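You operate a simulated robot arm through the tools that you are given. There is no shell and no other tool. Be economical: measure what you need, move in short steps, check, and stop when the job is done.

The job below is to be done with a simulated robot arm. You get a single attempt, and the scene is never put back.

JOB
Put things in order on the workbench top. At the end: the green candle is in the blue bucket; the teal sock from the workbench top stands where the bench brush stood; the bench brush stands where the tub strainer stood; the tub strainer stands where the green candle stood; whatever was shut is shut again. Leave all else as you found it, and nothing knocked over.
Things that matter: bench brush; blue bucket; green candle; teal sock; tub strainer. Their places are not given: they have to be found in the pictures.

It is judged by the outcome, as a careful person would: the job done as asked, and still so three seconds after it is handed in. It fails if anything else is knocked over, pushed out of place, dropped, spilled or broken.

ROBOT AND FRAMES
A 6-joint arm with a two-finger parallel gripper, fixed in place. Base frame: the origin is at the foot of the arm, x ahead of it, y to its left, z up; the work surface is at about z = 860. Units: mm, degrees, N and s.
With the tool pointing down near the work surface it reaches from about 260 to 680 mm from the base axis. Its first joint turns from -66.0 to 66.0 degrees. Payload 2.9 kg.
The tool frame sits at the grasp point between the pads (the TCP): z along the fingers, y along the line on which they close. The tips reach 30 mm beyond it. Largest opening 110 mm; finger width 20, thickness 10; the body of the gripper, 48 by 112 mm, starts 55 mm behind the TCP.
Orientation is that of the tool frame in the base frame, as [roll, pitch, yaw] about the fixed x, y, z axes, in that order (R = Rz(yaw) Ry(pitch) Rx(roll)). With the fingers straight down and closing along the base's y, the tool's x points along the base's -x, its y along +y and its z along -z.

CONTROLS
- The arm moves only by the tool nudge_tool. Its arguments are lists of equal length, an entry for each row: "offset": the shift along the tool's x, y, z in m, a list of three; "turn": the turn, a rotation vector about the tool's x, y, z in degrees, a list of three; "gripper": the finger opening in m, from 0 to 0.11. In form: {"offset": [[x, y, z], ...], "turn": [[ax, ay, az], ...], "gripper": [gripper, ...]}. A call has 1 to 10 rows; each row is the pose to reach, as a shift and turn from the pose commanded when the call began, along the tool's axes at that moment. A row lasts 0.2 s, in which the tool goes at most 50 mm and 8.6 degrees; a call with a longer step from one row to the next is refused whole, and so is a gripper value outside its range. Where a pose cannot be reached the arm comes as near as it can. A force on the tool above 40 N (or 10 N above the force at the start of the call, whichever is more), or a blocked arm, ends the call early, and 0.2 s more pass. Each finger travels about 108 mm/s and halts on what it meets, pressing with about 26 N; the grip force reading is that of the motor and also rises with nothing between the fingers. The clock runs only during rows and for 0.2 s after the last one: add rows that repeat a pose to give the fingers time. The reply holds the time, the measured pose of the TCP, the force on the tool along the base axes, the opening and the grip force, in the units named above and with some noise, with the torque about the TCP (base axes, N m) and any sound that the robot's microphone picked up, and new pictures: "pictures" is both (left out), scene, wrist or none.
- Cameras (640 x 400 px; columns grow to the right, rows downward): "scene" is fixed at [88.8, 438.4, 1398.2]; the picture's right is [-0.68, -0.74, 0.00], its down [-0.32, 0.29, -0.90] and it looks along [0.67, -0.61, -0.43] (base axes); focal length 214 px, centre (320, 200). "wrist" rides on the gripper at [72, 17, -103] in the tool frame; the picture's right is [-0.23, 0.97, 0.00], its down [-0.76, -0.18, -0.62] and it looks along [-0.61, -0.14, 0.78] (tool axes); focal length 222 px, centre (320, 200).
- locate(camera, pixels): for up to 12 pixels [column, row] of the newest picture of that camera ("zoom" is the newest enlarged one), the place [x, y, z] in the base frame of the surface seen there, good to about 3 mm. It takes no simulated time.
- zoom(camera, box): a new picture of the part [left, top, right, bottom] of that camera's present view, enlarged. It takes no simulated time.
- hand_in(): hands the job in; it is judged then, once.

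Work in short steps. Measure before you move; look again where a grasp or a placing could have gone wrong, and mend it. You have 80 turns and 200 pictures in all, those below and enlarged ones among them. Open the gripper and draw the arm clear of the work before you hand the job in, unless the task says otherwise; then end with one line.

The tools are called after "Call:" as name(argument=value, ...) on one line, values as JSON. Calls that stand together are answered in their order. nudge_tool: Moves the arm, as the interface text tells. Its arguments: {"type":"object","properties":{"offset":{"type":"array","items":{"type":"array","items":{"type":"number"}}},"turn":{"type":"array","items":{"type":"array","items":{"type":"number"}}},"gripper":{"type":"array","items":{"type":"number"}},"pictures":{"type":"string","enum":["both","scene","wrist","none"]}},"required":["offset","turn","gripper"]} The other tools are called the same way: locate (camera, pixels) gives the place of the surface under pixels of a picture; zoom (camera, box) takes an enlarged picture of a part of a camera's view; hand_in () hands the job in.

At the start:

```text
t: 0.0
tcp_pos: [284.6, 211.3, 1304.9]
tcp_rot: [180.0, 0.1, 180.0]
contact_force: [-0.5, 0.2, 0.3]
torque: [-0.02, 0.02, -0.02]
grip_width: 110.1
finger_force: 0.0
```

scene: 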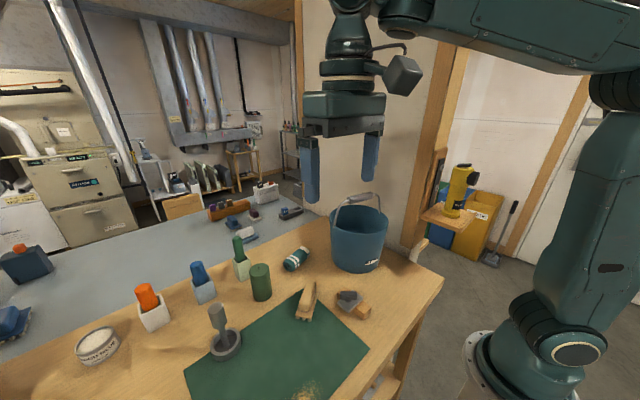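
wrist: 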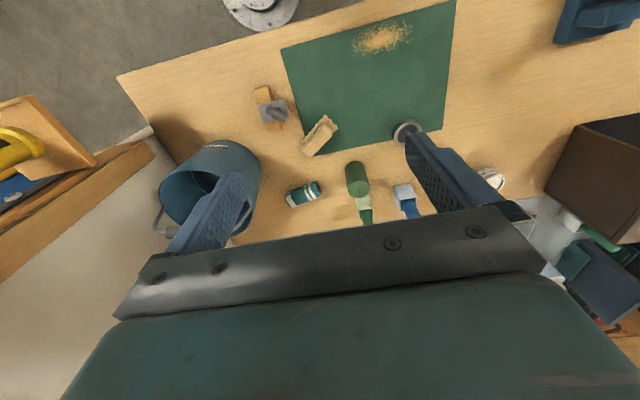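

The pictures show a bucket, a green cylinder, a rolled teal item, a brush-like thing and a strainer-like thing. I zoom to identify them.

Call:
zoom(camera="scene", box=[180, 180, 420, 330])

Call:
zoom(camera="scene", box=[60, 240, 300, 390])

Call:
zoom(camera="wrist", box=[140, 60, 460, 260])

```text
2.67 times, centred on (300, 255) of scene
```

zoom: 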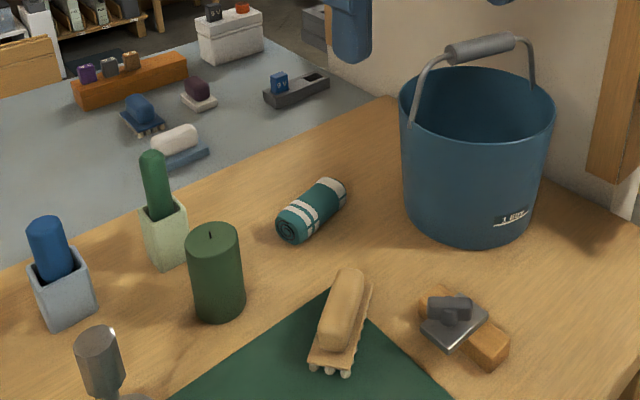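

```text
2.67 times, centred on (180, 315) of scene
```

zoom: 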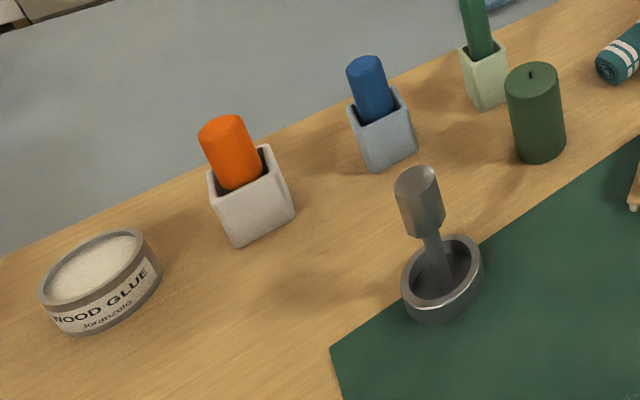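

```text
2.00 times, centred on (300, 160) of wrist
```

zoom: 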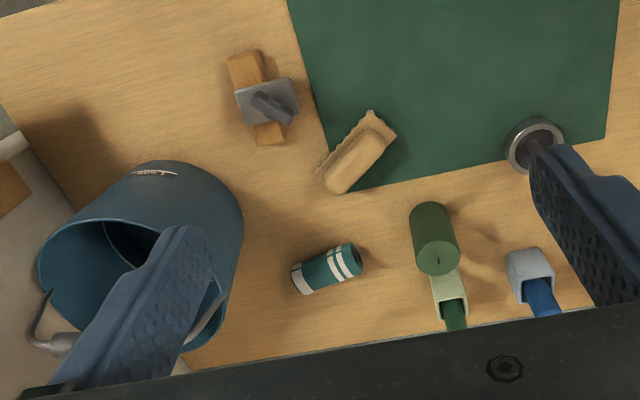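

Brush (tan with bristles), strainer (metal cup with upright handle), candle, rolled sock and bucket are identified. I measure them.

Call:
locate(camera="scene", pixels=[[260, 268], [261, 298], [252, 285], [270, 285], [290, 265], [304, 254], [308, 284], [302, 318], [218, 308], [226, 340], [212, 350], [239, 343]])

Call:
locate(camera="scene", pixels=[[331, 214], [360, 232], [386, 222], [365, 208], [360, 197], [336, 210], [385, 208], [350, 265], [358, 215], [210, 291], [300, 250], [345, 294]])

Call:
locate(camera="wrist", pixels=[[291, 201], [321, 188], [316, 180], [290, 192], [359, 190], [351, 163], [308, 153], [332, 118], [318, 137], [403, 131], [160, 205], [263, 168]])

Call:
zoom(camera="scene", box=[280, 240, 340, 330])

Call:
zoom(camera="scene", box=[310, 170, 420, 280])

```text
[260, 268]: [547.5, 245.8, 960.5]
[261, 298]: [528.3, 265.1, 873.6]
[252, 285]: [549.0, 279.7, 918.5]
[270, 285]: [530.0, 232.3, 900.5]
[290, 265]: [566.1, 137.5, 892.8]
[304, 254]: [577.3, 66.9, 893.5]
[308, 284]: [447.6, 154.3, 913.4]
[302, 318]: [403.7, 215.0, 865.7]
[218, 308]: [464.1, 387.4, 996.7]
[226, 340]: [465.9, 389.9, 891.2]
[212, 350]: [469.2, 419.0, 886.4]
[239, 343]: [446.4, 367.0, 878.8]
```

```text
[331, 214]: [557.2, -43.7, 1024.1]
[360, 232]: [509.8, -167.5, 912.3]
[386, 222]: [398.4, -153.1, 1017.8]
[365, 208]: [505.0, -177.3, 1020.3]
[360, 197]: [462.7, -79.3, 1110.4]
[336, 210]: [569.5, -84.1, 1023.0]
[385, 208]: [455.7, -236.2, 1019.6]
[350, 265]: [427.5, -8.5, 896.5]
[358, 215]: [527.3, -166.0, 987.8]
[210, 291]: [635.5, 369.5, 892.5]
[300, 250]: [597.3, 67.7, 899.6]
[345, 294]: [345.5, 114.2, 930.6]
```

```text
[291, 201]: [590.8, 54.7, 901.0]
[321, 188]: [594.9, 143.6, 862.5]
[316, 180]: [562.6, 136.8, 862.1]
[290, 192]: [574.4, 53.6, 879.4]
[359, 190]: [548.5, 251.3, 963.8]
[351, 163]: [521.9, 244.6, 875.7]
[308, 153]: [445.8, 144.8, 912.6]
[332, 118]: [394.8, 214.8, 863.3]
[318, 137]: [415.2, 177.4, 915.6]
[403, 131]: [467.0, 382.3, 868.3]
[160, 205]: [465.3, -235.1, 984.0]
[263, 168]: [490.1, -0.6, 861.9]
```

```text
4.44 times, centred on (310, 285) of scene
```

zoom: 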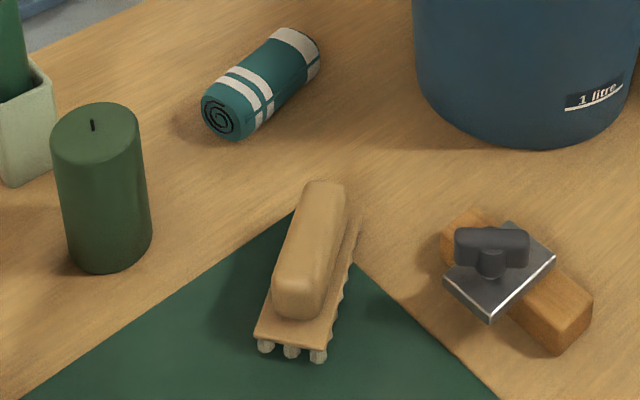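

```text
3.64 times, centred on (365, 225) of scene
```

zoom: 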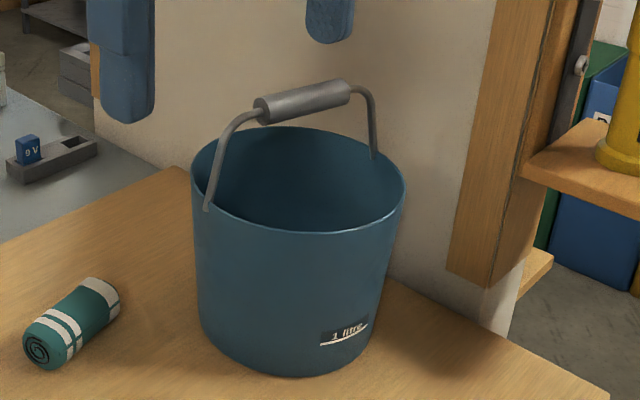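

I measure the bucket rim, its handle and pivots more exactly in the newest zoom.

Call:
locate(camera="zoom", pixels=[[270, 231], [330, 235], [200, 195], [390, 210], [403, 190], [290, 130], [207, 206], [374, 155], [300, 102], [260, 112], [345, 92], [300, 200]])

Call:
locate(camera="wrist", pixels=[[235, 145], [200, 160], [180, 180], [162, 222], [200, 195], [258, 180], [182, 195], [160, 235], [270, 92], [278, 126], [278, 112], [301, 152]])

```text
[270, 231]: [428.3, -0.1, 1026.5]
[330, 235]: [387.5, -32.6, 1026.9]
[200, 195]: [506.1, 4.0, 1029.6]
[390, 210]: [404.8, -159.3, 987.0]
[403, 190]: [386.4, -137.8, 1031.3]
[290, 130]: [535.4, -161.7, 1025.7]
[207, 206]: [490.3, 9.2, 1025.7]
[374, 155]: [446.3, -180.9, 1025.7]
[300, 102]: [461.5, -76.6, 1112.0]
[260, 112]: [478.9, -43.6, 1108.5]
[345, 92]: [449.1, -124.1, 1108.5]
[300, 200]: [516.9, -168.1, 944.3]
```

```text
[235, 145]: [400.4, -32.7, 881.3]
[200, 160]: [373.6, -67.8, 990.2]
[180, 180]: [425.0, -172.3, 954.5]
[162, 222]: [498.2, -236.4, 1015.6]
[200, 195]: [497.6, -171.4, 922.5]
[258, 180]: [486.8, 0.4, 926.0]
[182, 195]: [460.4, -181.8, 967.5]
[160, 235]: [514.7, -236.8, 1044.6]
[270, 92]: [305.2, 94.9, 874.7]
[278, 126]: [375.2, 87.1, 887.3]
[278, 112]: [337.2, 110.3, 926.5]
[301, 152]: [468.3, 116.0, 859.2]
```

Bucket rim centre is about (468,-86), radius 97, z 1027, with the bail standing along (0.23,0.97). Now I check the candle's neighbours and the exact outlines.

Call:
zoom(camera="scene", box=[180, 225, 290, 310])

Call:
locate(camera="scene", pixels=[[237, 239], [238, 262], [242, 278], [247, 265], [234, 268], [250, 270], [198, 265], [204, 285], [204, 300], [270, 267], [252, 267], [260, 263]])

```text
4.71 times, centred on (235, 268) of scene
```

zoom: 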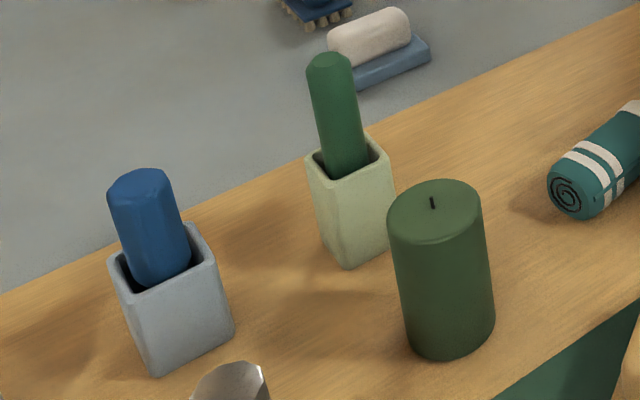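

```text
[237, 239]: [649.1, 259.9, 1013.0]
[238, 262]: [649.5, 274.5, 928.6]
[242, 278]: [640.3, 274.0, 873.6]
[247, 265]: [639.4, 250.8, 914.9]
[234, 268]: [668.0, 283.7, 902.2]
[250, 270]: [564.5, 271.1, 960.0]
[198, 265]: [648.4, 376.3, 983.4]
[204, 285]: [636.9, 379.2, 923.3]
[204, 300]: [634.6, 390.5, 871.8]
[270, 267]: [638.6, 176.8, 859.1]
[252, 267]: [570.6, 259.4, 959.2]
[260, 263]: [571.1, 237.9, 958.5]
```

The pot behind the candle starts at x≈636 (60 mm clear). I move to above the candle at about (548,248), z 1060, in straight steps.

Call:
nudge_tool(offset=[[-0.033, 0.005, 0.03], [-0.066, 0.009, 0.061], [-0.099, 0.014, 0.092], [-0.132, 0.018, 0.122], [-0.165, 0.023, 0.153], [-0.198, 0.028, 0.184], [-0.231, 0.032, 0.214], [-0.263, 0.037, 0.245], [-0.263, 0.037, 0.245]], turn=[[0, 0, 0], [0, 0, 0], [0, 0, 0], [0, 0, 0], [0, 0, 0], [0, 0, 0], [0, 0, 0], [0, 0, 0], [0, 0, 0]], gripper=[0.11, 0.11, 0.11, 0.11, 0.11, 0.11, 0.11, 0.11, 0.11])

```text
t: 2.0
tcp_pos: [552.3, 248.1, 1061.1]
tcp_rot: [-180.0, 0.1, 180.0]
contact_force: [-1.0, -0.4, 0.4]
torque: [0.02, -0.03, 0.02]
grip_width: 109.9
finger_force: 0.1
```

scene: 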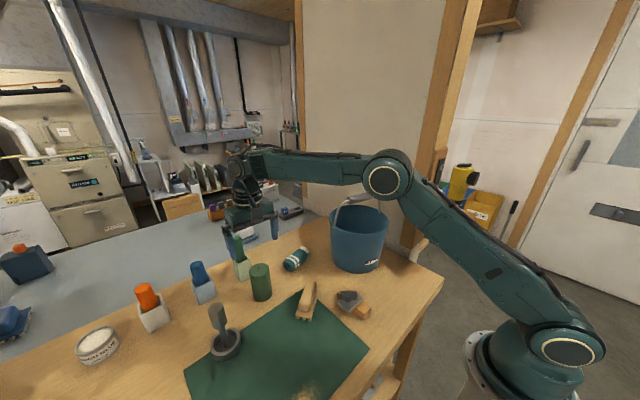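
wrist: 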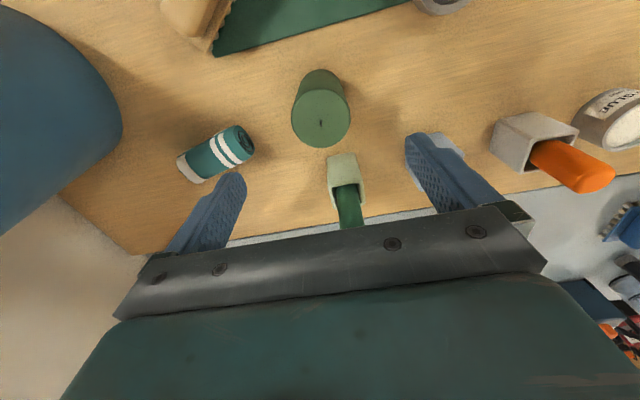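

The gripper is over the candle region. I locate the candle's top edge in the wrist view (top disk about (321,118)).

Call:
locate(camera="wrist", pixels=[[321, 123], [294, 118], [347, 118], [321, 94], [321, 143], [214, 178], [242, 130], [250, 148], [184, 160], [346, 208], [343, 165], [215, 155]])

```text
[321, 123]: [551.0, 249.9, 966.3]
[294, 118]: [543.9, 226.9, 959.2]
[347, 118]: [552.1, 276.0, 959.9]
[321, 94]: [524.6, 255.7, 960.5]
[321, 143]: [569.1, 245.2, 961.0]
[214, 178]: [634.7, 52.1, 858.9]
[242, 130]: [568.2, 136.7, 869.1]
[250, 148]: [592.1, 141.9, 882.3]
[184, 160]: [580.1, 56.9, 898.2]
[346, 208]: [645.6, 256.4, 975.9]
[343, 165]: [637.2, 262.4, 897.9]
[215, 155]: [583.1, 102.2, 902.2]
```

Candle centre is about (548,251). I shift slightly and descend to z≈962.

Call:
nudge_tool(offset=[[0.003, 0.002, 0.03], [0.003, 0.002, 0.065], [0.003, 0.002, 0.099], [0.003, 0.002, 0.099]], turn=[[0, 0, 0], [0, 0, 0], [0, 0, 0], [0, 0, 0]], gripper=[0.11, 0.11, 0.11, 0.11])

```text
t: 3.0
tcp_pos: [546.7, 251.2, 961.1]
tcp_rot: [180.0, 0.2, -180.0]
contact_force: [0.1, 0.7, 0.6]
torque: [0.01, 0.02, 0.0]
grip_width: 110.1
finger_force: 0.0
```

scene: 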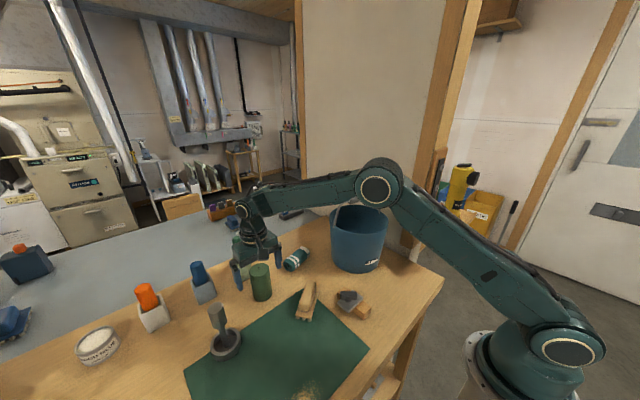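
wrist: 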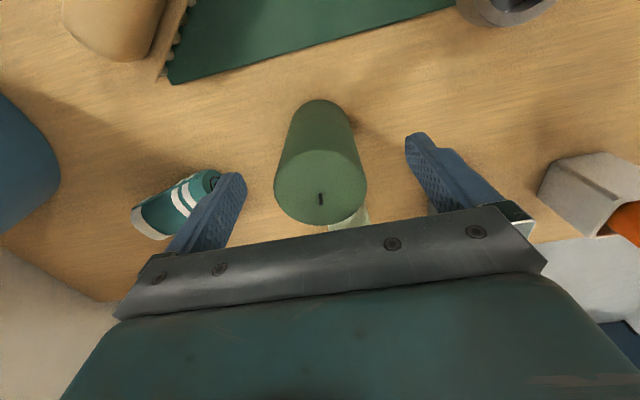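

The candle is centred between the fingers. I close and wait.

Call:
nudge_tool(offset=[[0, 0, 0], [0, 0, 0], [0, 0, 0], [0, 0, 0]], turn=[[0, 0, 0], [0, 0, 0], [0, 0, 0], [0, 0, 0]], gripper=[0.08, 0.05, 0.03, 0.03], pictures="wrist")

```text
t: 4.0
tcp_pos: [545.4, 250.9, 961.9]
tcp_rot: [180.0, 0.2, -180.0]
contact_force: [-0.4, 0.6, 1.0]
torque: [-0.01, 0.04, -0.06]
grip_width: 54.9
finger_force: 25.8
```

wrist: 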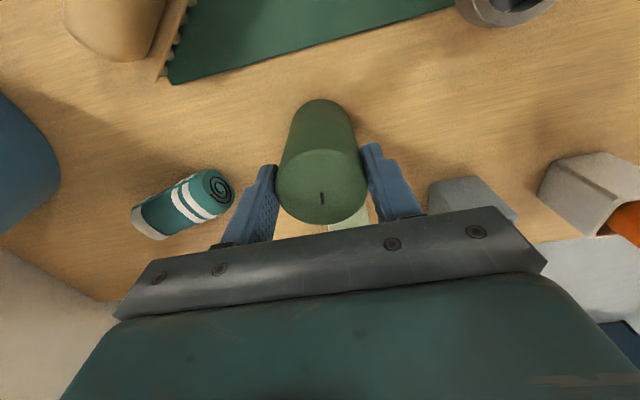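

Gripped (55 mm). I lift 200 mm and then draw back to x≈400.

Call:
nudge_tool(offset=[[0, 0, -0.02], [0, 0, -0.06], [0, 0, -0.105], [0, 0, -0.15], [0, 0, -0.195], [0.04, 0, -0.21], [0.085, 0, -0.21], [0.13, 0, -0.21], [0.13, 0, -0.21]], turn=[[0, 0, 0], [0, 0, 0], [0, 0, 0], [0, 0, 0], [0, 0, 0], [0, 0, 4], [0, 0, 8], [0, 0, 13], [0, 0, 13]], gripper=[0.03, 0.03, 0.03, 0.03, 0.03, 0.03, 0.03, 0.03, 0.03])

```text
t: 6.0
tcp_pos: [414.7, 250.5, 1174.4]
tcp_rot: [179.9, 0.1, 166.9]
contact_force: [-0.2, -0.3, 0.9]
torque: [0.01, -0.01, 0.0]
grip_width: 30.0
finger_force: 0.1
```

scene: 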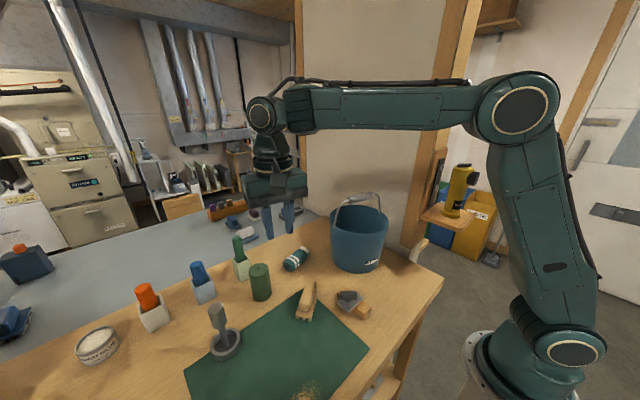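
wrist: 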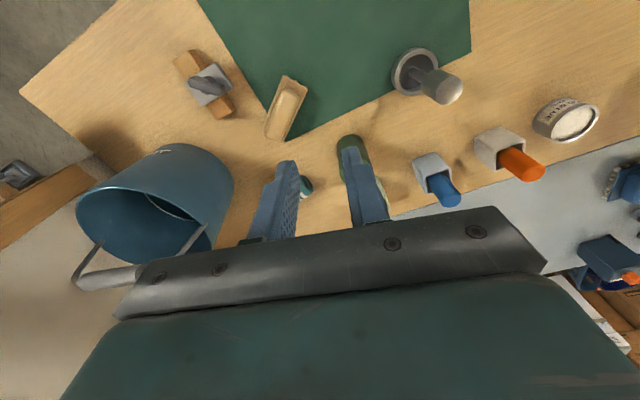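

The candle slipped out: opening went to 30 mm, and it still stands on the bench. I check its place now.

Call:
zoom(camera="scene", box=[180, 225, 290, 310])

Call:
locate(camera="scene", pixels=[[260, 268], [261, 298], [252, 285], [270, 285], [252, 267], [260, 263]])

Call:
zoom(camera="wrist", box=[230, 60, 480, 220])

```text
4.71 times, centred on (235, 268) of scene
```

zoom: 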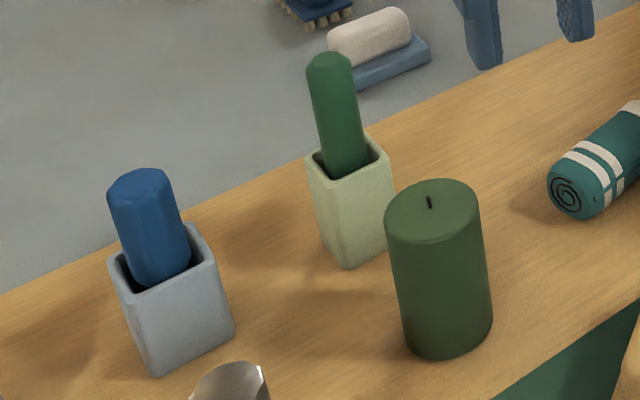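

```text
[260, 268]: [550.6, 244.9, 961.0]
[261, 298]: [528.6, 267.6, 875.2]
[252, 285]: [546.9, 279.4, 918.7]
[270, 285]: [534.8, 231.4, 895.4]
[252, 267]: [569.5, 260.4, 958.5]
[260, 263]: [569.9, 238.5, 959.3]
```

```text
2.50 times, centred on (355, 140) of wrist
```

zoom: 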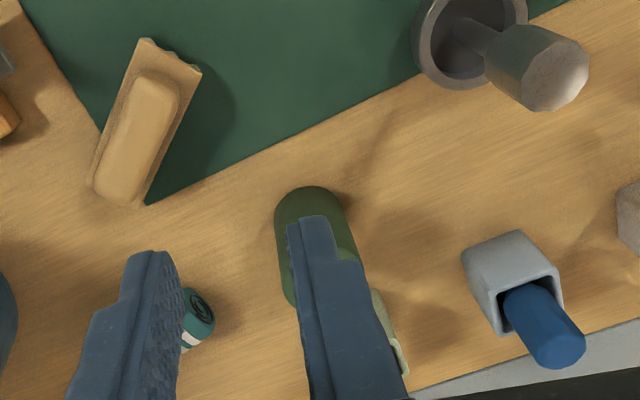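

The candle is still upright in its place; the grip was too high. I return and will grasp lower, first going above it.

Call:
nudge_tool(offset=[[-0.04, 0.01, 0], [-0.085, 0.02, 0.0], [-0.129, 0.03, 0.03], [-0.129, 0.03, 0.08], [-0.129, 0.03, 0.12], [-0.129, 0.03, 0.12]], turn=[[0, 0, 0], [0, 0, 0], [0, 0, 0], [0, 0, 0], [0, 0, 0], [0, 0, 0]], gripper=[0.05, 0.08, 0.11, 0.11, 0.11, 0.11], pictures="wrist")

```text
refused: row 3 steps farther than a row can; nothing moved
```

Row 3 was a bit too long; I split it finer.

Call:
nudge_tool(offset=[[-0.04, 0.01, 0], [-0.085, 0.02, 0.0], [-0.129, 0.03, 0.0], [-0.129, 0.03, 0.04], [-0.129, 0.03, 0.08], [-0.129, 0.03, 0.12], [-0.129, 0.03, 0.12]], turn=[[0, 0, 0], [0, 0, 0], [0, 0, 0], [0, 0, 0], [0, 0, 0], [0, 0, 0], [0, 0, 0]], gripper=[0.05, 0.08, 0.11, 0.11, 0.11, 0.11, 0.11], pictures="wrist")

```text
t: 7.6
tcp_pos: [547.2, 253.9, 1050.9]
tcp_rot: [180.0, 0.1, 167.0]
contact_force: [0.3, -1.0, 0.2]
torque: [-0.01, 0.05, -0.01]
grip_width: 110.2
finger_force: 0.1
```

wrist: 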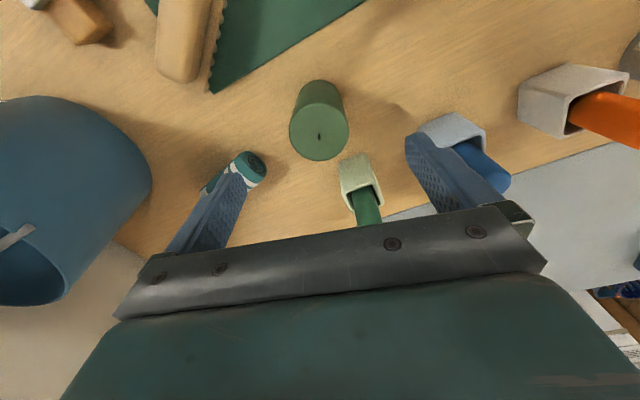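

Centred over the candle (319,130). I descend to z≈935, close, and lift only 12 mm slowly to test the grip.

Call:
nudge_tool(offset=[[0, -0.001, 0.04], [0, -0.001, 0.08], [0, -0.001, 0.116], [0, -0.001, 0.116], [0, -0.001, 0.116], [0, -0.001, 0.116], [0, -0.001, 0.116], [0, -0.001, 0.116]], turn=[[0, 0, 0], [0, 0, 0], [0, 0, 0], [0, 0, 0], [0, 0, 0], [0, 0, 0], [0, 0, 0], [0, 0, 0]], gripper=[0.11, 0.11, 0.11, 0.11, 0.07, 0.04, 0.0, 0.0], pictures="none")

Call:
nudge_tool(offset=[[0, 0, -0.004], [0, 0, -0.008], [0, 0, -0.012], [0, 0, -0.012]], turn=[[0, 0, 0], [0, 0, 0], [0, 0, 0], [0, 0, 0]], gripper=[0.0, 0.0, 0.0, 0.0])

```text
t: 9.4
tcp_pos: [547.2, 249.1, 933.4]
tcp_rot: [-180.0, 0.0, 167.1]
contact_force: [-0.1, 0.0, -0.7]
torque: [0.03, -0.04, 0.01]
grip_width: 55.2
finger_force: 26.0
```

```text
t: 10.4
tcp_pos: [546.7, 250.7, 945.1]
tcp_rot: [179.9, 0.0, 166.9]
contact_force: [0.8, 0.7, -1.4]
torque: [0.02, -0.01, 0.01]
grip_width: 55.4
finger_force: 26.7
```

scene: 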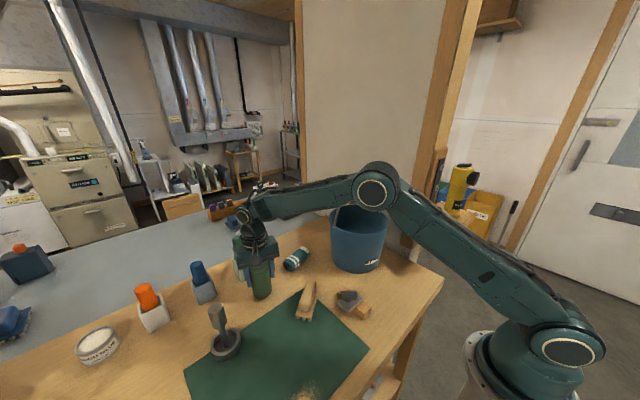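
wrist: 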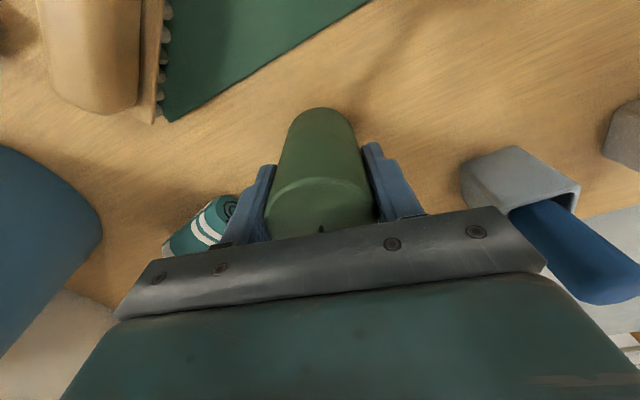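

I check whether the candle went up with the fingers.

Call:
locate(camera="wrist", pixels=[[320, 205], [300, 210], [320, 190], [320, 150], [320, 115]])

Call:
zoom(camera="scene", box=[200, 225, 310, 310])

```text
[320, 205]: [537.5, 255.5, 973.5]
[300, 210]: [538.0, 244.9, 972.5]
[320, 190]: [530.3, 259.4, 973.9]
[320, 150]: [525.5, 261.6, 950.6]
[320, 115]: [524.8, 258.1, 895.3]
```

```text
4.71 times, centred on (255, 268) of scene
```

zoom: 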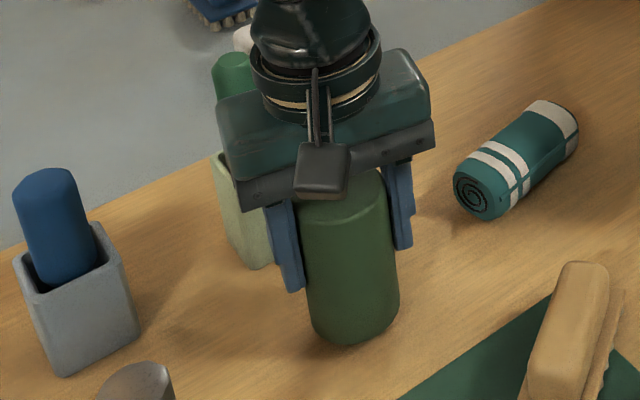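

The candle is held (top at 973, was 961). I lift it gently 180 mm.

Call:
nudge_tool(offset=[[0, 0, -0.01], [0, 0, -0.03], [0, 0, -0.05], [0, 0, -0.07], [0, 0, -0.09], [0, 0, -0.11], [0, 0, -0.13], [0, 0, -0.15], [0, 0, -0.17], [0, 0, -0.185]], turn=[[0, 0, 0], [0, 0, 0], [0, 0, 0], [0, 0, 0], [0, 0, 0], [0, 0, 0], [0, 0, 0], [0, 0, 0], [0, 0, 0], [0, 0, 0]], gripper=[0, 0, 0, 0, 0, 0, 0, 0, 0, 0], pictures="scene")

```text
t: 12.6
tcp_pos: [544.7, 249.7, 1131.6]
tcp_rot: [180.0, 0.1, 167.1]
contact_force: [-0.4, 0.3, -2.1]
torque: [0.02, 0.01, 0.01]
grip_width: 55.3
finger_force: 25.7
```

scene: 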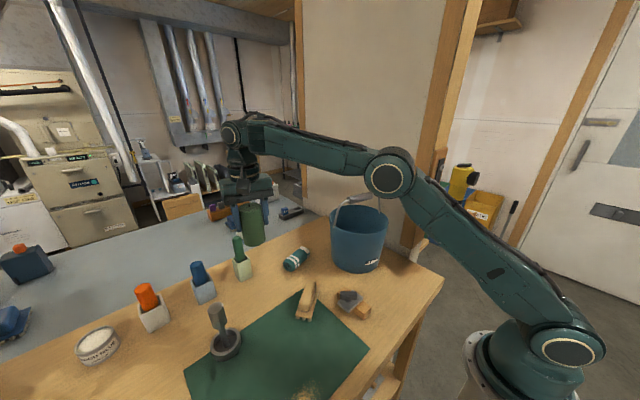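

Held with about 2 N weight. I carry it towards a waypoint at (420,60), clear of the bail.

Call:
nudge_tool(offset=[[0.006, -0.016, 0], [0.016, -0.042, 0], [0.027, -0.072, 0], [0.038, -0.102, 0], [0.049, -0.132, 0], [0.06, -0.162, 0], [0.071, -0.19, 0], [0.08, -0.2135, 0], [0.08, -0.2135, 0]], turn=[[0, 0, 0], [0, 0, 0], [0, 0, 0], [0, 0, 0], [0, 0, 0], [0, 0, 0], [0, 0, 0], [0, 0, 0], [0, 0, 0]], gripper=[0, 0, 0, 0, 0, 0, 0, 0, 0])

```text
t: 14.6
tcp_pos: [420.4, 57.0, 1130.1]
tcp_rot: [179.9, 0.3, 167.0]
contact_force: [0.0, 0.1, -3.0]
torque: [-0.02, 0.02, -0.02]
grip_width: 55.3
finger_force: 26.0
```

scene: 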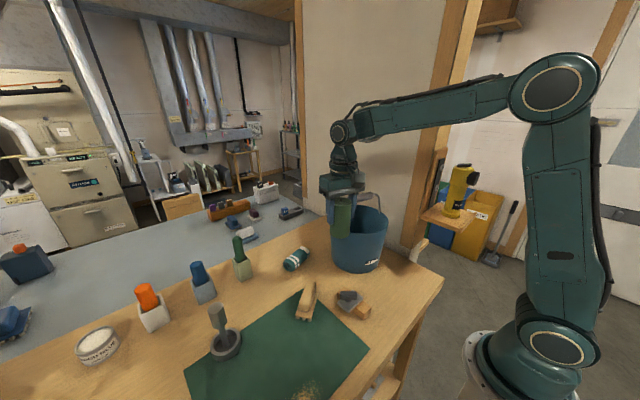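
wrist: 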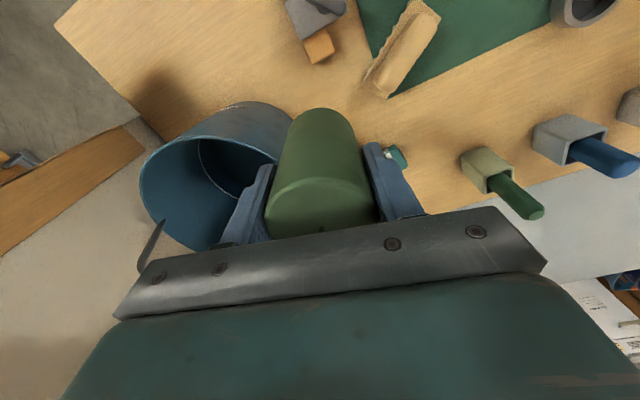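

The wrist view shows the bucket's inside at (225,170). I measure the floor and rim.

Call:
locate(camera="wrist", pixels=[[225, 170], [240, 180], [215, 160], [200, 150], [175, 150], [142, 190], [155, 228], [175, 200], [210, 140], [270, 155], [230, 190], [245, 165]])

Call:
zoom(camera="wrist", box=[120, 80, 340, 280])

```text
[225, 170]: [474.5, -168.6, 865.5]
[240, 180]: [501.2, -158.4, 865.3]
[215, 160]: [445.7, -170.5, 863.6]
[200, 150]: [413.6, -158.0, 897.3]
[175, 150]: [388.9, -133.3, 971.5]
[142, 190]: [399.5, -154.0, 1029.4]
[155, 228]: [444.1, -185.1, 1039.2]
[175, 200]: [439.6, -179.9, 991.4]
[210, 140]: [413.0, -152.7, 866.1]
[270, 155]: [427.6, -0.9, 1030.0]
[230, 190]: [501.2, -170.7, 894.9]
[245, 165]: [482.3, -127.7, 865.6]
```

```text
2.00 times, centred on (230, 180) of wrist
```

zoom: 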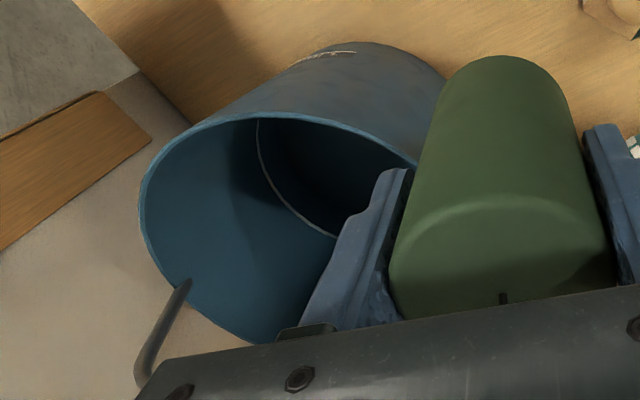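

Floor is at z≈865, so the TCP should end near 939. I carry the candle over the near half of the bucket, 50 mm from the bail line.

Call:
nudge_tool(offset=[[-0.003, -0.013, 0], [-0.009, -0.04, 0], [-0.0155, -0.07, 0], [-0.022, -0.1, 0], [-0.027, -0.122, 0], [-0.0289, -0.1303, 0], [-0.0289, -0.1303, 0]], turn=[[0, 0, 0], [0, 0, 0], [0, 0, 0], [0, 0, 0], [0, 0, 0], [0, 0, 0], [0, 0, 0]], gripper=[0, 0, 0, 0, 0, 0, 0])

Call:
zoom(camera="scene", box=[300, 120, 420, 280])

```text
t: 16.2
tcp_pos: [421.0, -73.3, 1130.5]
tcp_rot: [180.0, 0.0, 166.9]
contact_force: [-0.8, -0.1, -1.7]
torque: [0.03, 0.06, -0.01]
grip_width: 55.3
finger_force: 25.8
```

scene: 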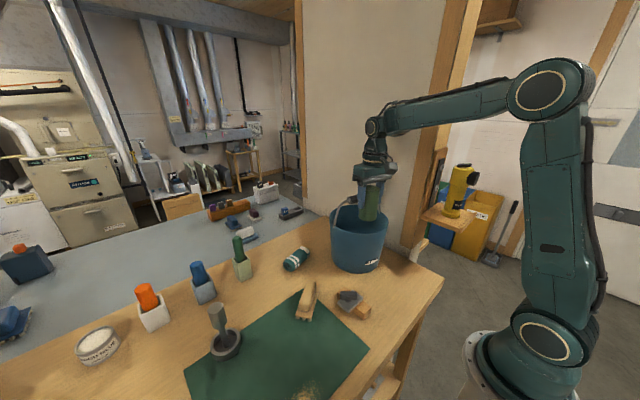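
wrist: 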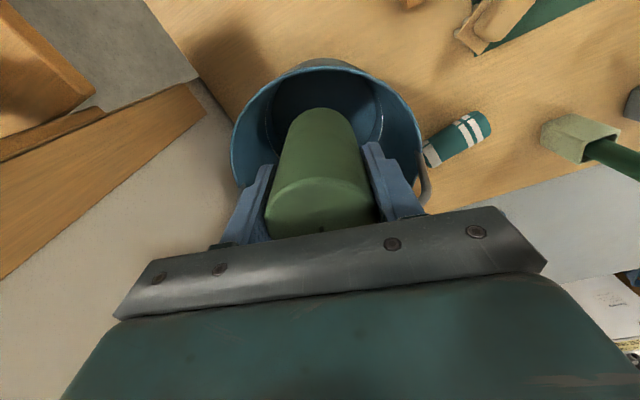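

```text
2.50 times, centred on (360, 200) of scene
```

zoom: 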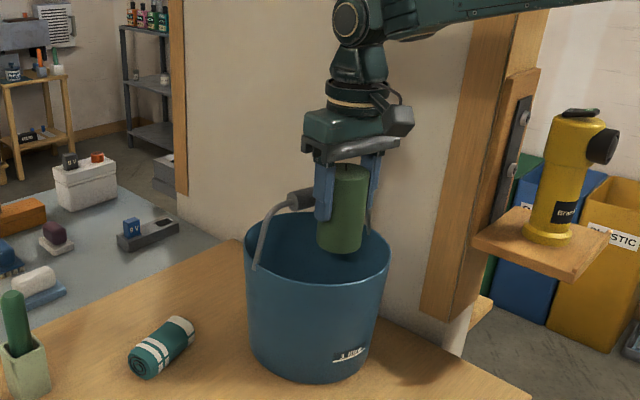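

The candle hangs in front of the bail, inside the rim circle. I lower 90 mm straight.

Call:
nudge_tool(offset=[[0, 0, 0.02], [0, 0, 0.04], [0, 0, 0.06], [0, 0, 0.08], [0, 0, 0.09]], turn=[[0, 0, 0], [0, 0, 0], [0, 0, 0], [0, 0, 0], [0, 0, 0]], gripper=[0, 0, 0, 0, 0])

Call:
zoom(camera="scene", box=[310, 120, 430, 280])

```text
t: 17.3
tcp_pos: [423.9, -73.9, 1054.6]
tcp_rot: [179.9, 1.4, 167.0]
contact_force: [-4.2, -0.5, 8.4]
torque: [-0.22, -0.62, -0.05]
grip_width: 55.3
finger_force: 26.2
stopped in row 5: the force on the tool passed its limit (the readings are from after the stop); the commanded pose is now the measured one
```

scene: 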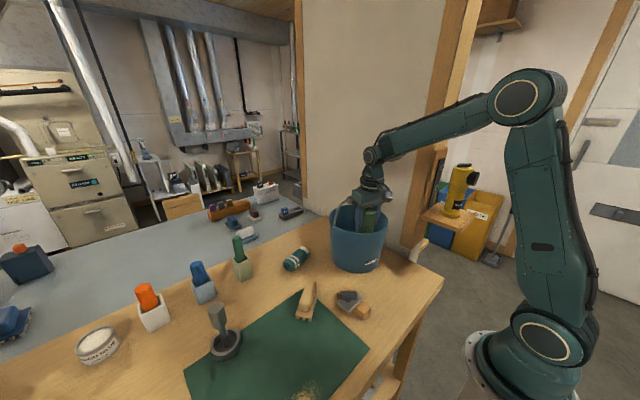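
wrist: 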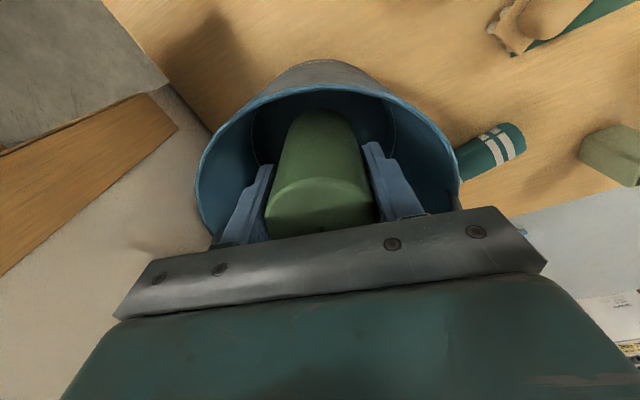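

```text
2.50 times, centred on (370, 200) of scene
```

zoom: 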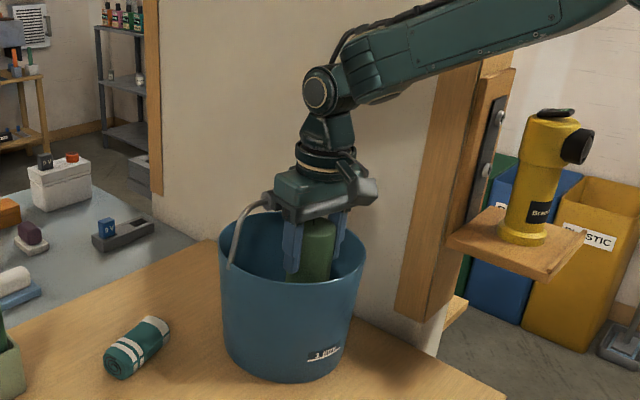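

The gripper body touched the bail's top (body bottom ≈1110). I back off upward and measure body and bail before retrying.

Call:
nudge_tool(offset=[[0, 0, -0.015], [0, 0, -0.03], [0, 0, -0.03]], turn=[[0, 0, 0], [0, -1.3, 0], [0, -1.3, 0]], gripper=[0, 0, 0])

Call:
zoom(camera="scene", box=[320, 140, 420, 240])

```text
t: 18.1
tcp_pos: [422.9, -70.7, 1085.1]
tcp_rot: [179.8, 2.4, 167.1]
contact_force: [-0.4, -0.7, -1.8]
torque: [0.02, 0.01, 0.02]
grip_width: 55.5
finger_force: 25.8
```

scene: 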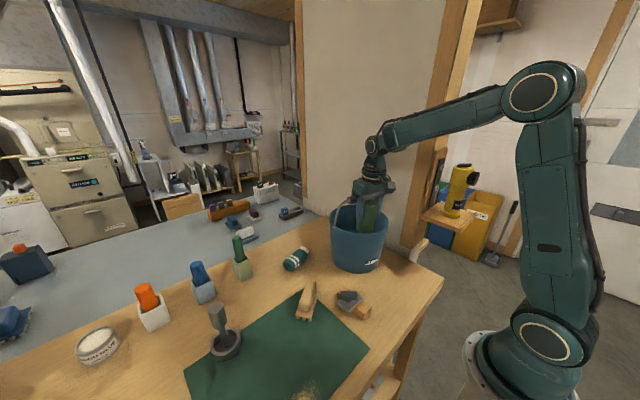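
wrist: 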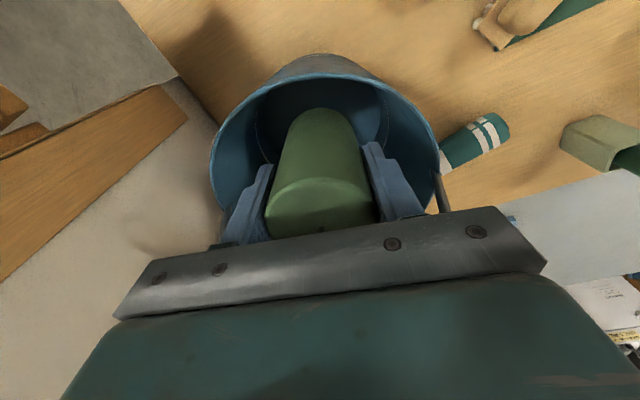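

```text
4.00 times, centred on (370, 190) of scene
```

zoom: 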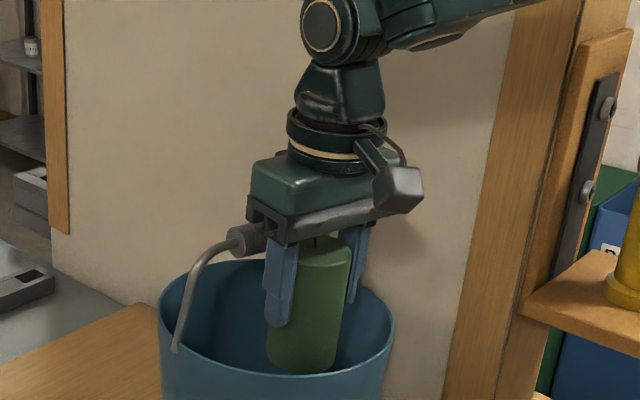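

I locate body corners and the bail grip in this zoom.

Call:
locate(camera="zoom", pixels=[[280, 238], [250, 215], [250, 200], [282, 215], [252, 175], [290, 190], [238, 240], [255, 240], [232, 232], [190, 290], [272, 240], [345, 205]])

```text
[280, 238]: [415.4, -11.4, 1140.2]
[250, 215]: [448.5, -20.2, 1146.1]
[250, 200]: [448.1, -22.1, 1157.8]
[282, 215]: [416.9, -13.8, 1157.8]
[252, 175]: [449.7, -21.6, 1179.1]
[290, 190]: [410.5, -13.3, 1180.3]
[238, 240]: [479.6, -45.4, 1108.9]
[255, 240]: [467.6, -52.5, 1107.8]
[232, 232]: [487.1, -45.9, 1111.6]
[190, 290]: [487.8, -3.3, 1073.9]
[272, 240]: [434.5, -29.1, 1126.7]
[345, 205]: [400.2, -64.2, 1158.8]
```

Visible body edges look clear of the bail, yet contact torque points at about 37 mm to the bail side. I straighten the tool, shift 6 mm away from the bail and lower to just above the contact height for a close look.

Call:
nudge_tool(offset=[[0.003, 0, 0], [0.006, 0, 0.008], [0.006, 0, 0.016], [0.006, 0, 0.022], [0.006, 0, 0.022]], turn=[[0, 1.2, 0], [0, 2.4, 0], [0, 2.4, 0], [0, 2.4, 0], [0, 2.4, 0]], gripper=[0, 0, 0, 0, 0])

Call:
zoom(camera="scene", box=[330, 160, 400, 230])

```text
t: 19.3
tcp_pos: [416.9, -71.3, 1061.2]
tcp_rot: [179.9, 0.1, 167.0]
contact_force: [-0.5, 0.2, -2.7]
torque: [-0.02, 0.0, -0.01]
grip_width: 55.2
finger_force: 26.0
```

scene: 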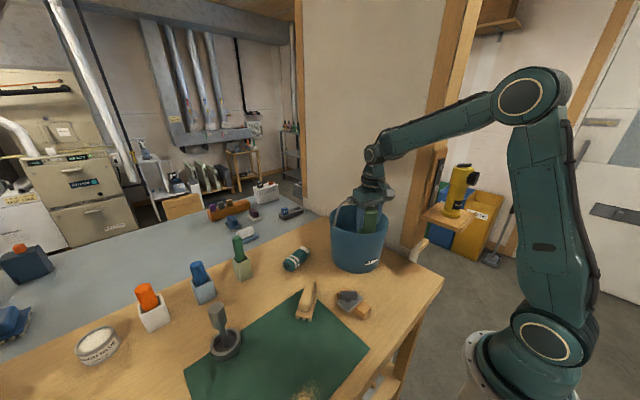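
wrist: 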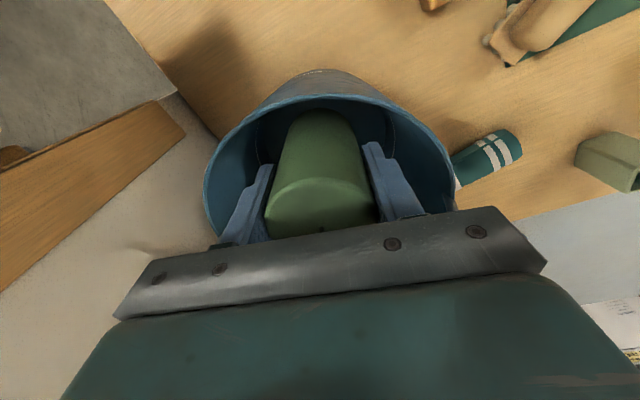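

```text
5.71 times, centred on (365, 195) of scene
```

zoom: 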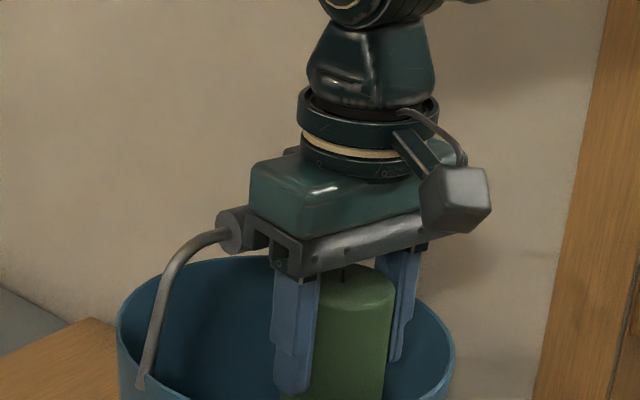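

Now p≈53 mm from the bail line. I descend slowly in 5 mm rows to see if it clears.

Call:
nudge_tool(offset=[[0, 0, 0.004], [0, 0, 0.008], [0, 0, 0.012], [0, 0, 0.016], [0, 0, 0.02], [0, 0, 0.024]], turn=[[0, 0, 0], [0, 0, 0], [0, 0, 0], [0, 0, 0], [0, 0, 0], [0, 0, 0]], gripper=[0, 0, 0, 0, 0, 0], pictures="scene")

Call:
zoom(camera="scene", box=[330, 160, 400, 230])

```text
t: 20.7
tcp_pos: [417.2, -71.3, 1036.8]
tcp_rot: [179.9, 0.0, 167.0]
contact_force: [-1.0, 1.0, -1.7]
torque: [-0.03, -0.08, 0.01]
grip_width: 55.5
finger_force: 26.3
```

scene: 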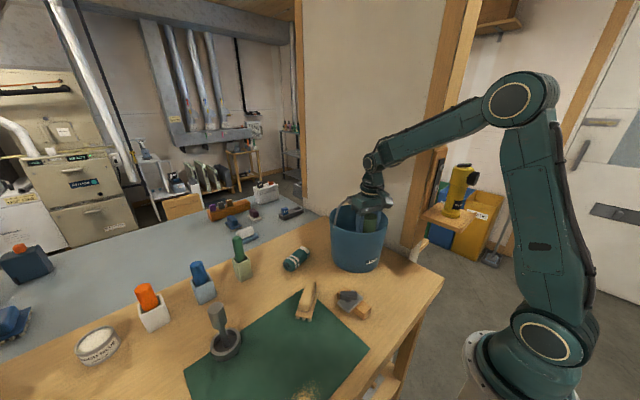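

```text
5.71 times, centred on (365, 195) of scene
```

zoom: 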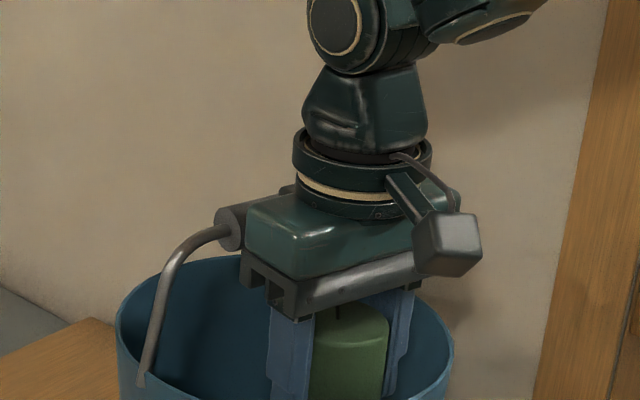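

It cleared at p≈53: the body is now between bail and near rim. I keep lowering slowly to TCP z≈990, where the body is still above the rim.

Call:
nudge_tool(offset=[[0.001, 0, 0.005], [0.001, 0, 0.01], [0.001, 0, 0.015], [0.001, 0, 0.02], [0.001, 0, 0.025], [0.001, 0, 0.03], [0.001, 0, 0.035], [0.001, 0, 0.04], [0.001, 0, 0.046], [0.001, 0, 0.046]], turn=[[0, 0, 0], [0, 0, 0], [0, 0, 0], [0, 0, 0], [0, 0, 0], [0, 0, 0], [0, 0, 0], [0, 0, 0], [0, 0, 0], [0, 0, 0]], gripper=[0, 0, 0, 0, 0, 0, 0, 0, 0, 0])

Call:
zoom(camera="scene", box=[325, 160, 405, 240])

```text
t: 22.9
tcp_pos: [416.3, -71.6, 993.6]
tcp_rot: [179.9, 0.1, 167.1]
contact_force: [-0.2, -0.5, -2.8]
torque: [0.01, 0.04, 0.02]
grip_width: 55.1
finger_force: 25.3
```

scene: 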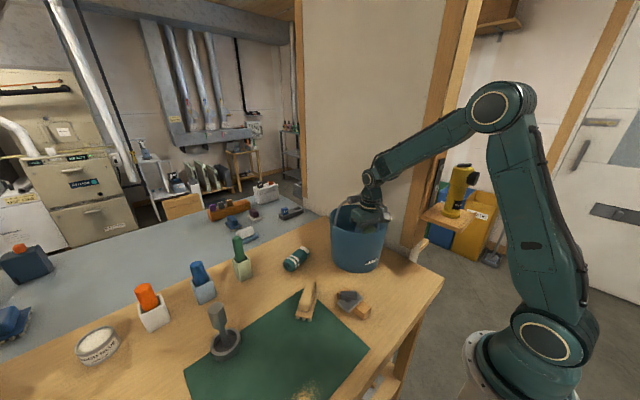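
wrist: 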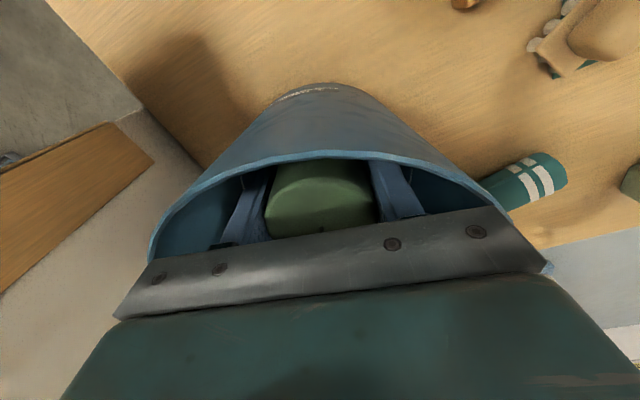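

```text
5.00 times, centred on (365, 200) of scene
```

zoom: 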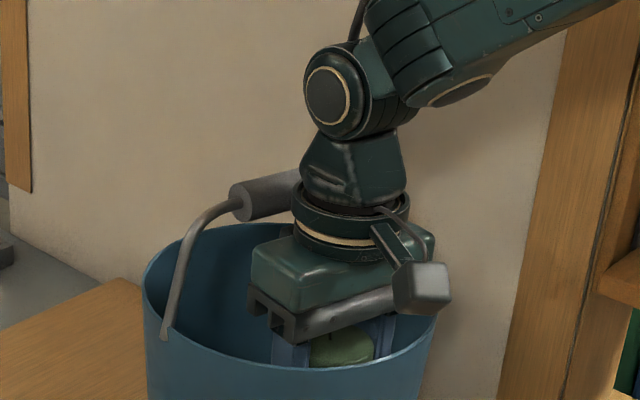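

No contact so far. Now at TCP 993 the body sits below the bail grip and above the rim; I lean the tool 4° away from the bail and shift 11 mm inward so the body will fit inside the rim.

Call:
nudge_tool(offset=[[0, -0.001, 0.005], [-0.003, -0.002, 0.009], [-0.006, -0.002, 0.011], [-0.009, -0.002, 0.012], [-0.011, -0.002, 0.012], [-0.011, -0.002, 0.012]], turn=[[0, -0.5, 0], [0, -1.5, 0], [0, -2.5, 0], [0, -3.5, 0], [0, -4, 0], [0, -4, 0]], gripper=[0, 0, 0, 0, 0, 0])

Call:
zoom(camera="scene", box=[325, 160, 405, 240])

```text
t: 24.3
tcp_pos: [428.1, -75.8, 981.1]
tcp_rot: [179.9, 4.3, 166.9]
contact_force: [0.1, 0.5, -1.7]
torque: [-0.02, 0.01, -0.02]
grip_width: 55.6
finger_force: 26.3
```

scene: 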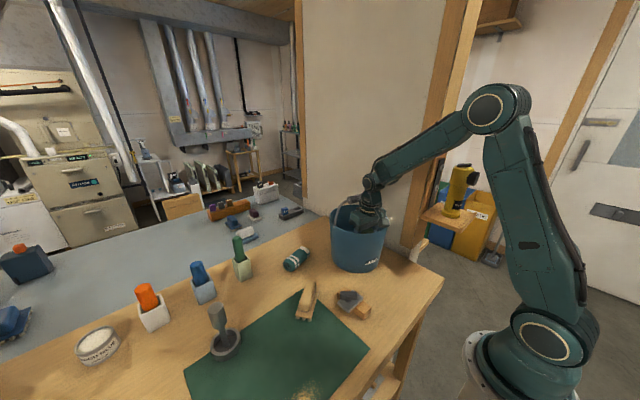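
wrist: 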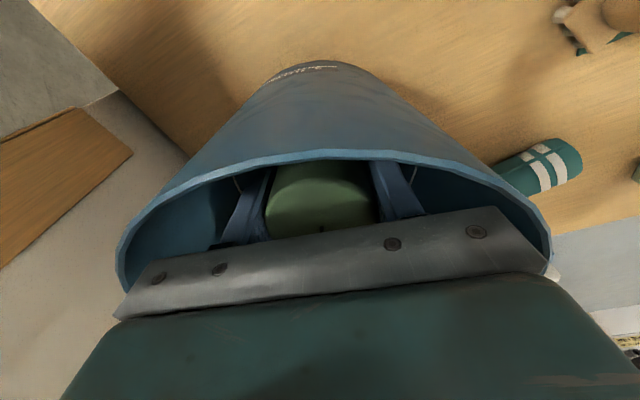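

```text
5.00 times, centred on (365, 200) of scene
```

zoom: 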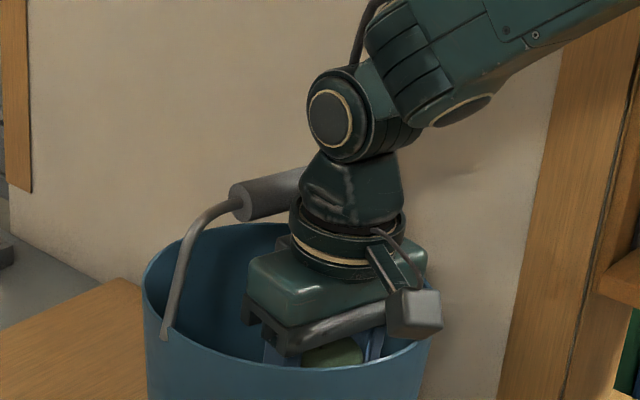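

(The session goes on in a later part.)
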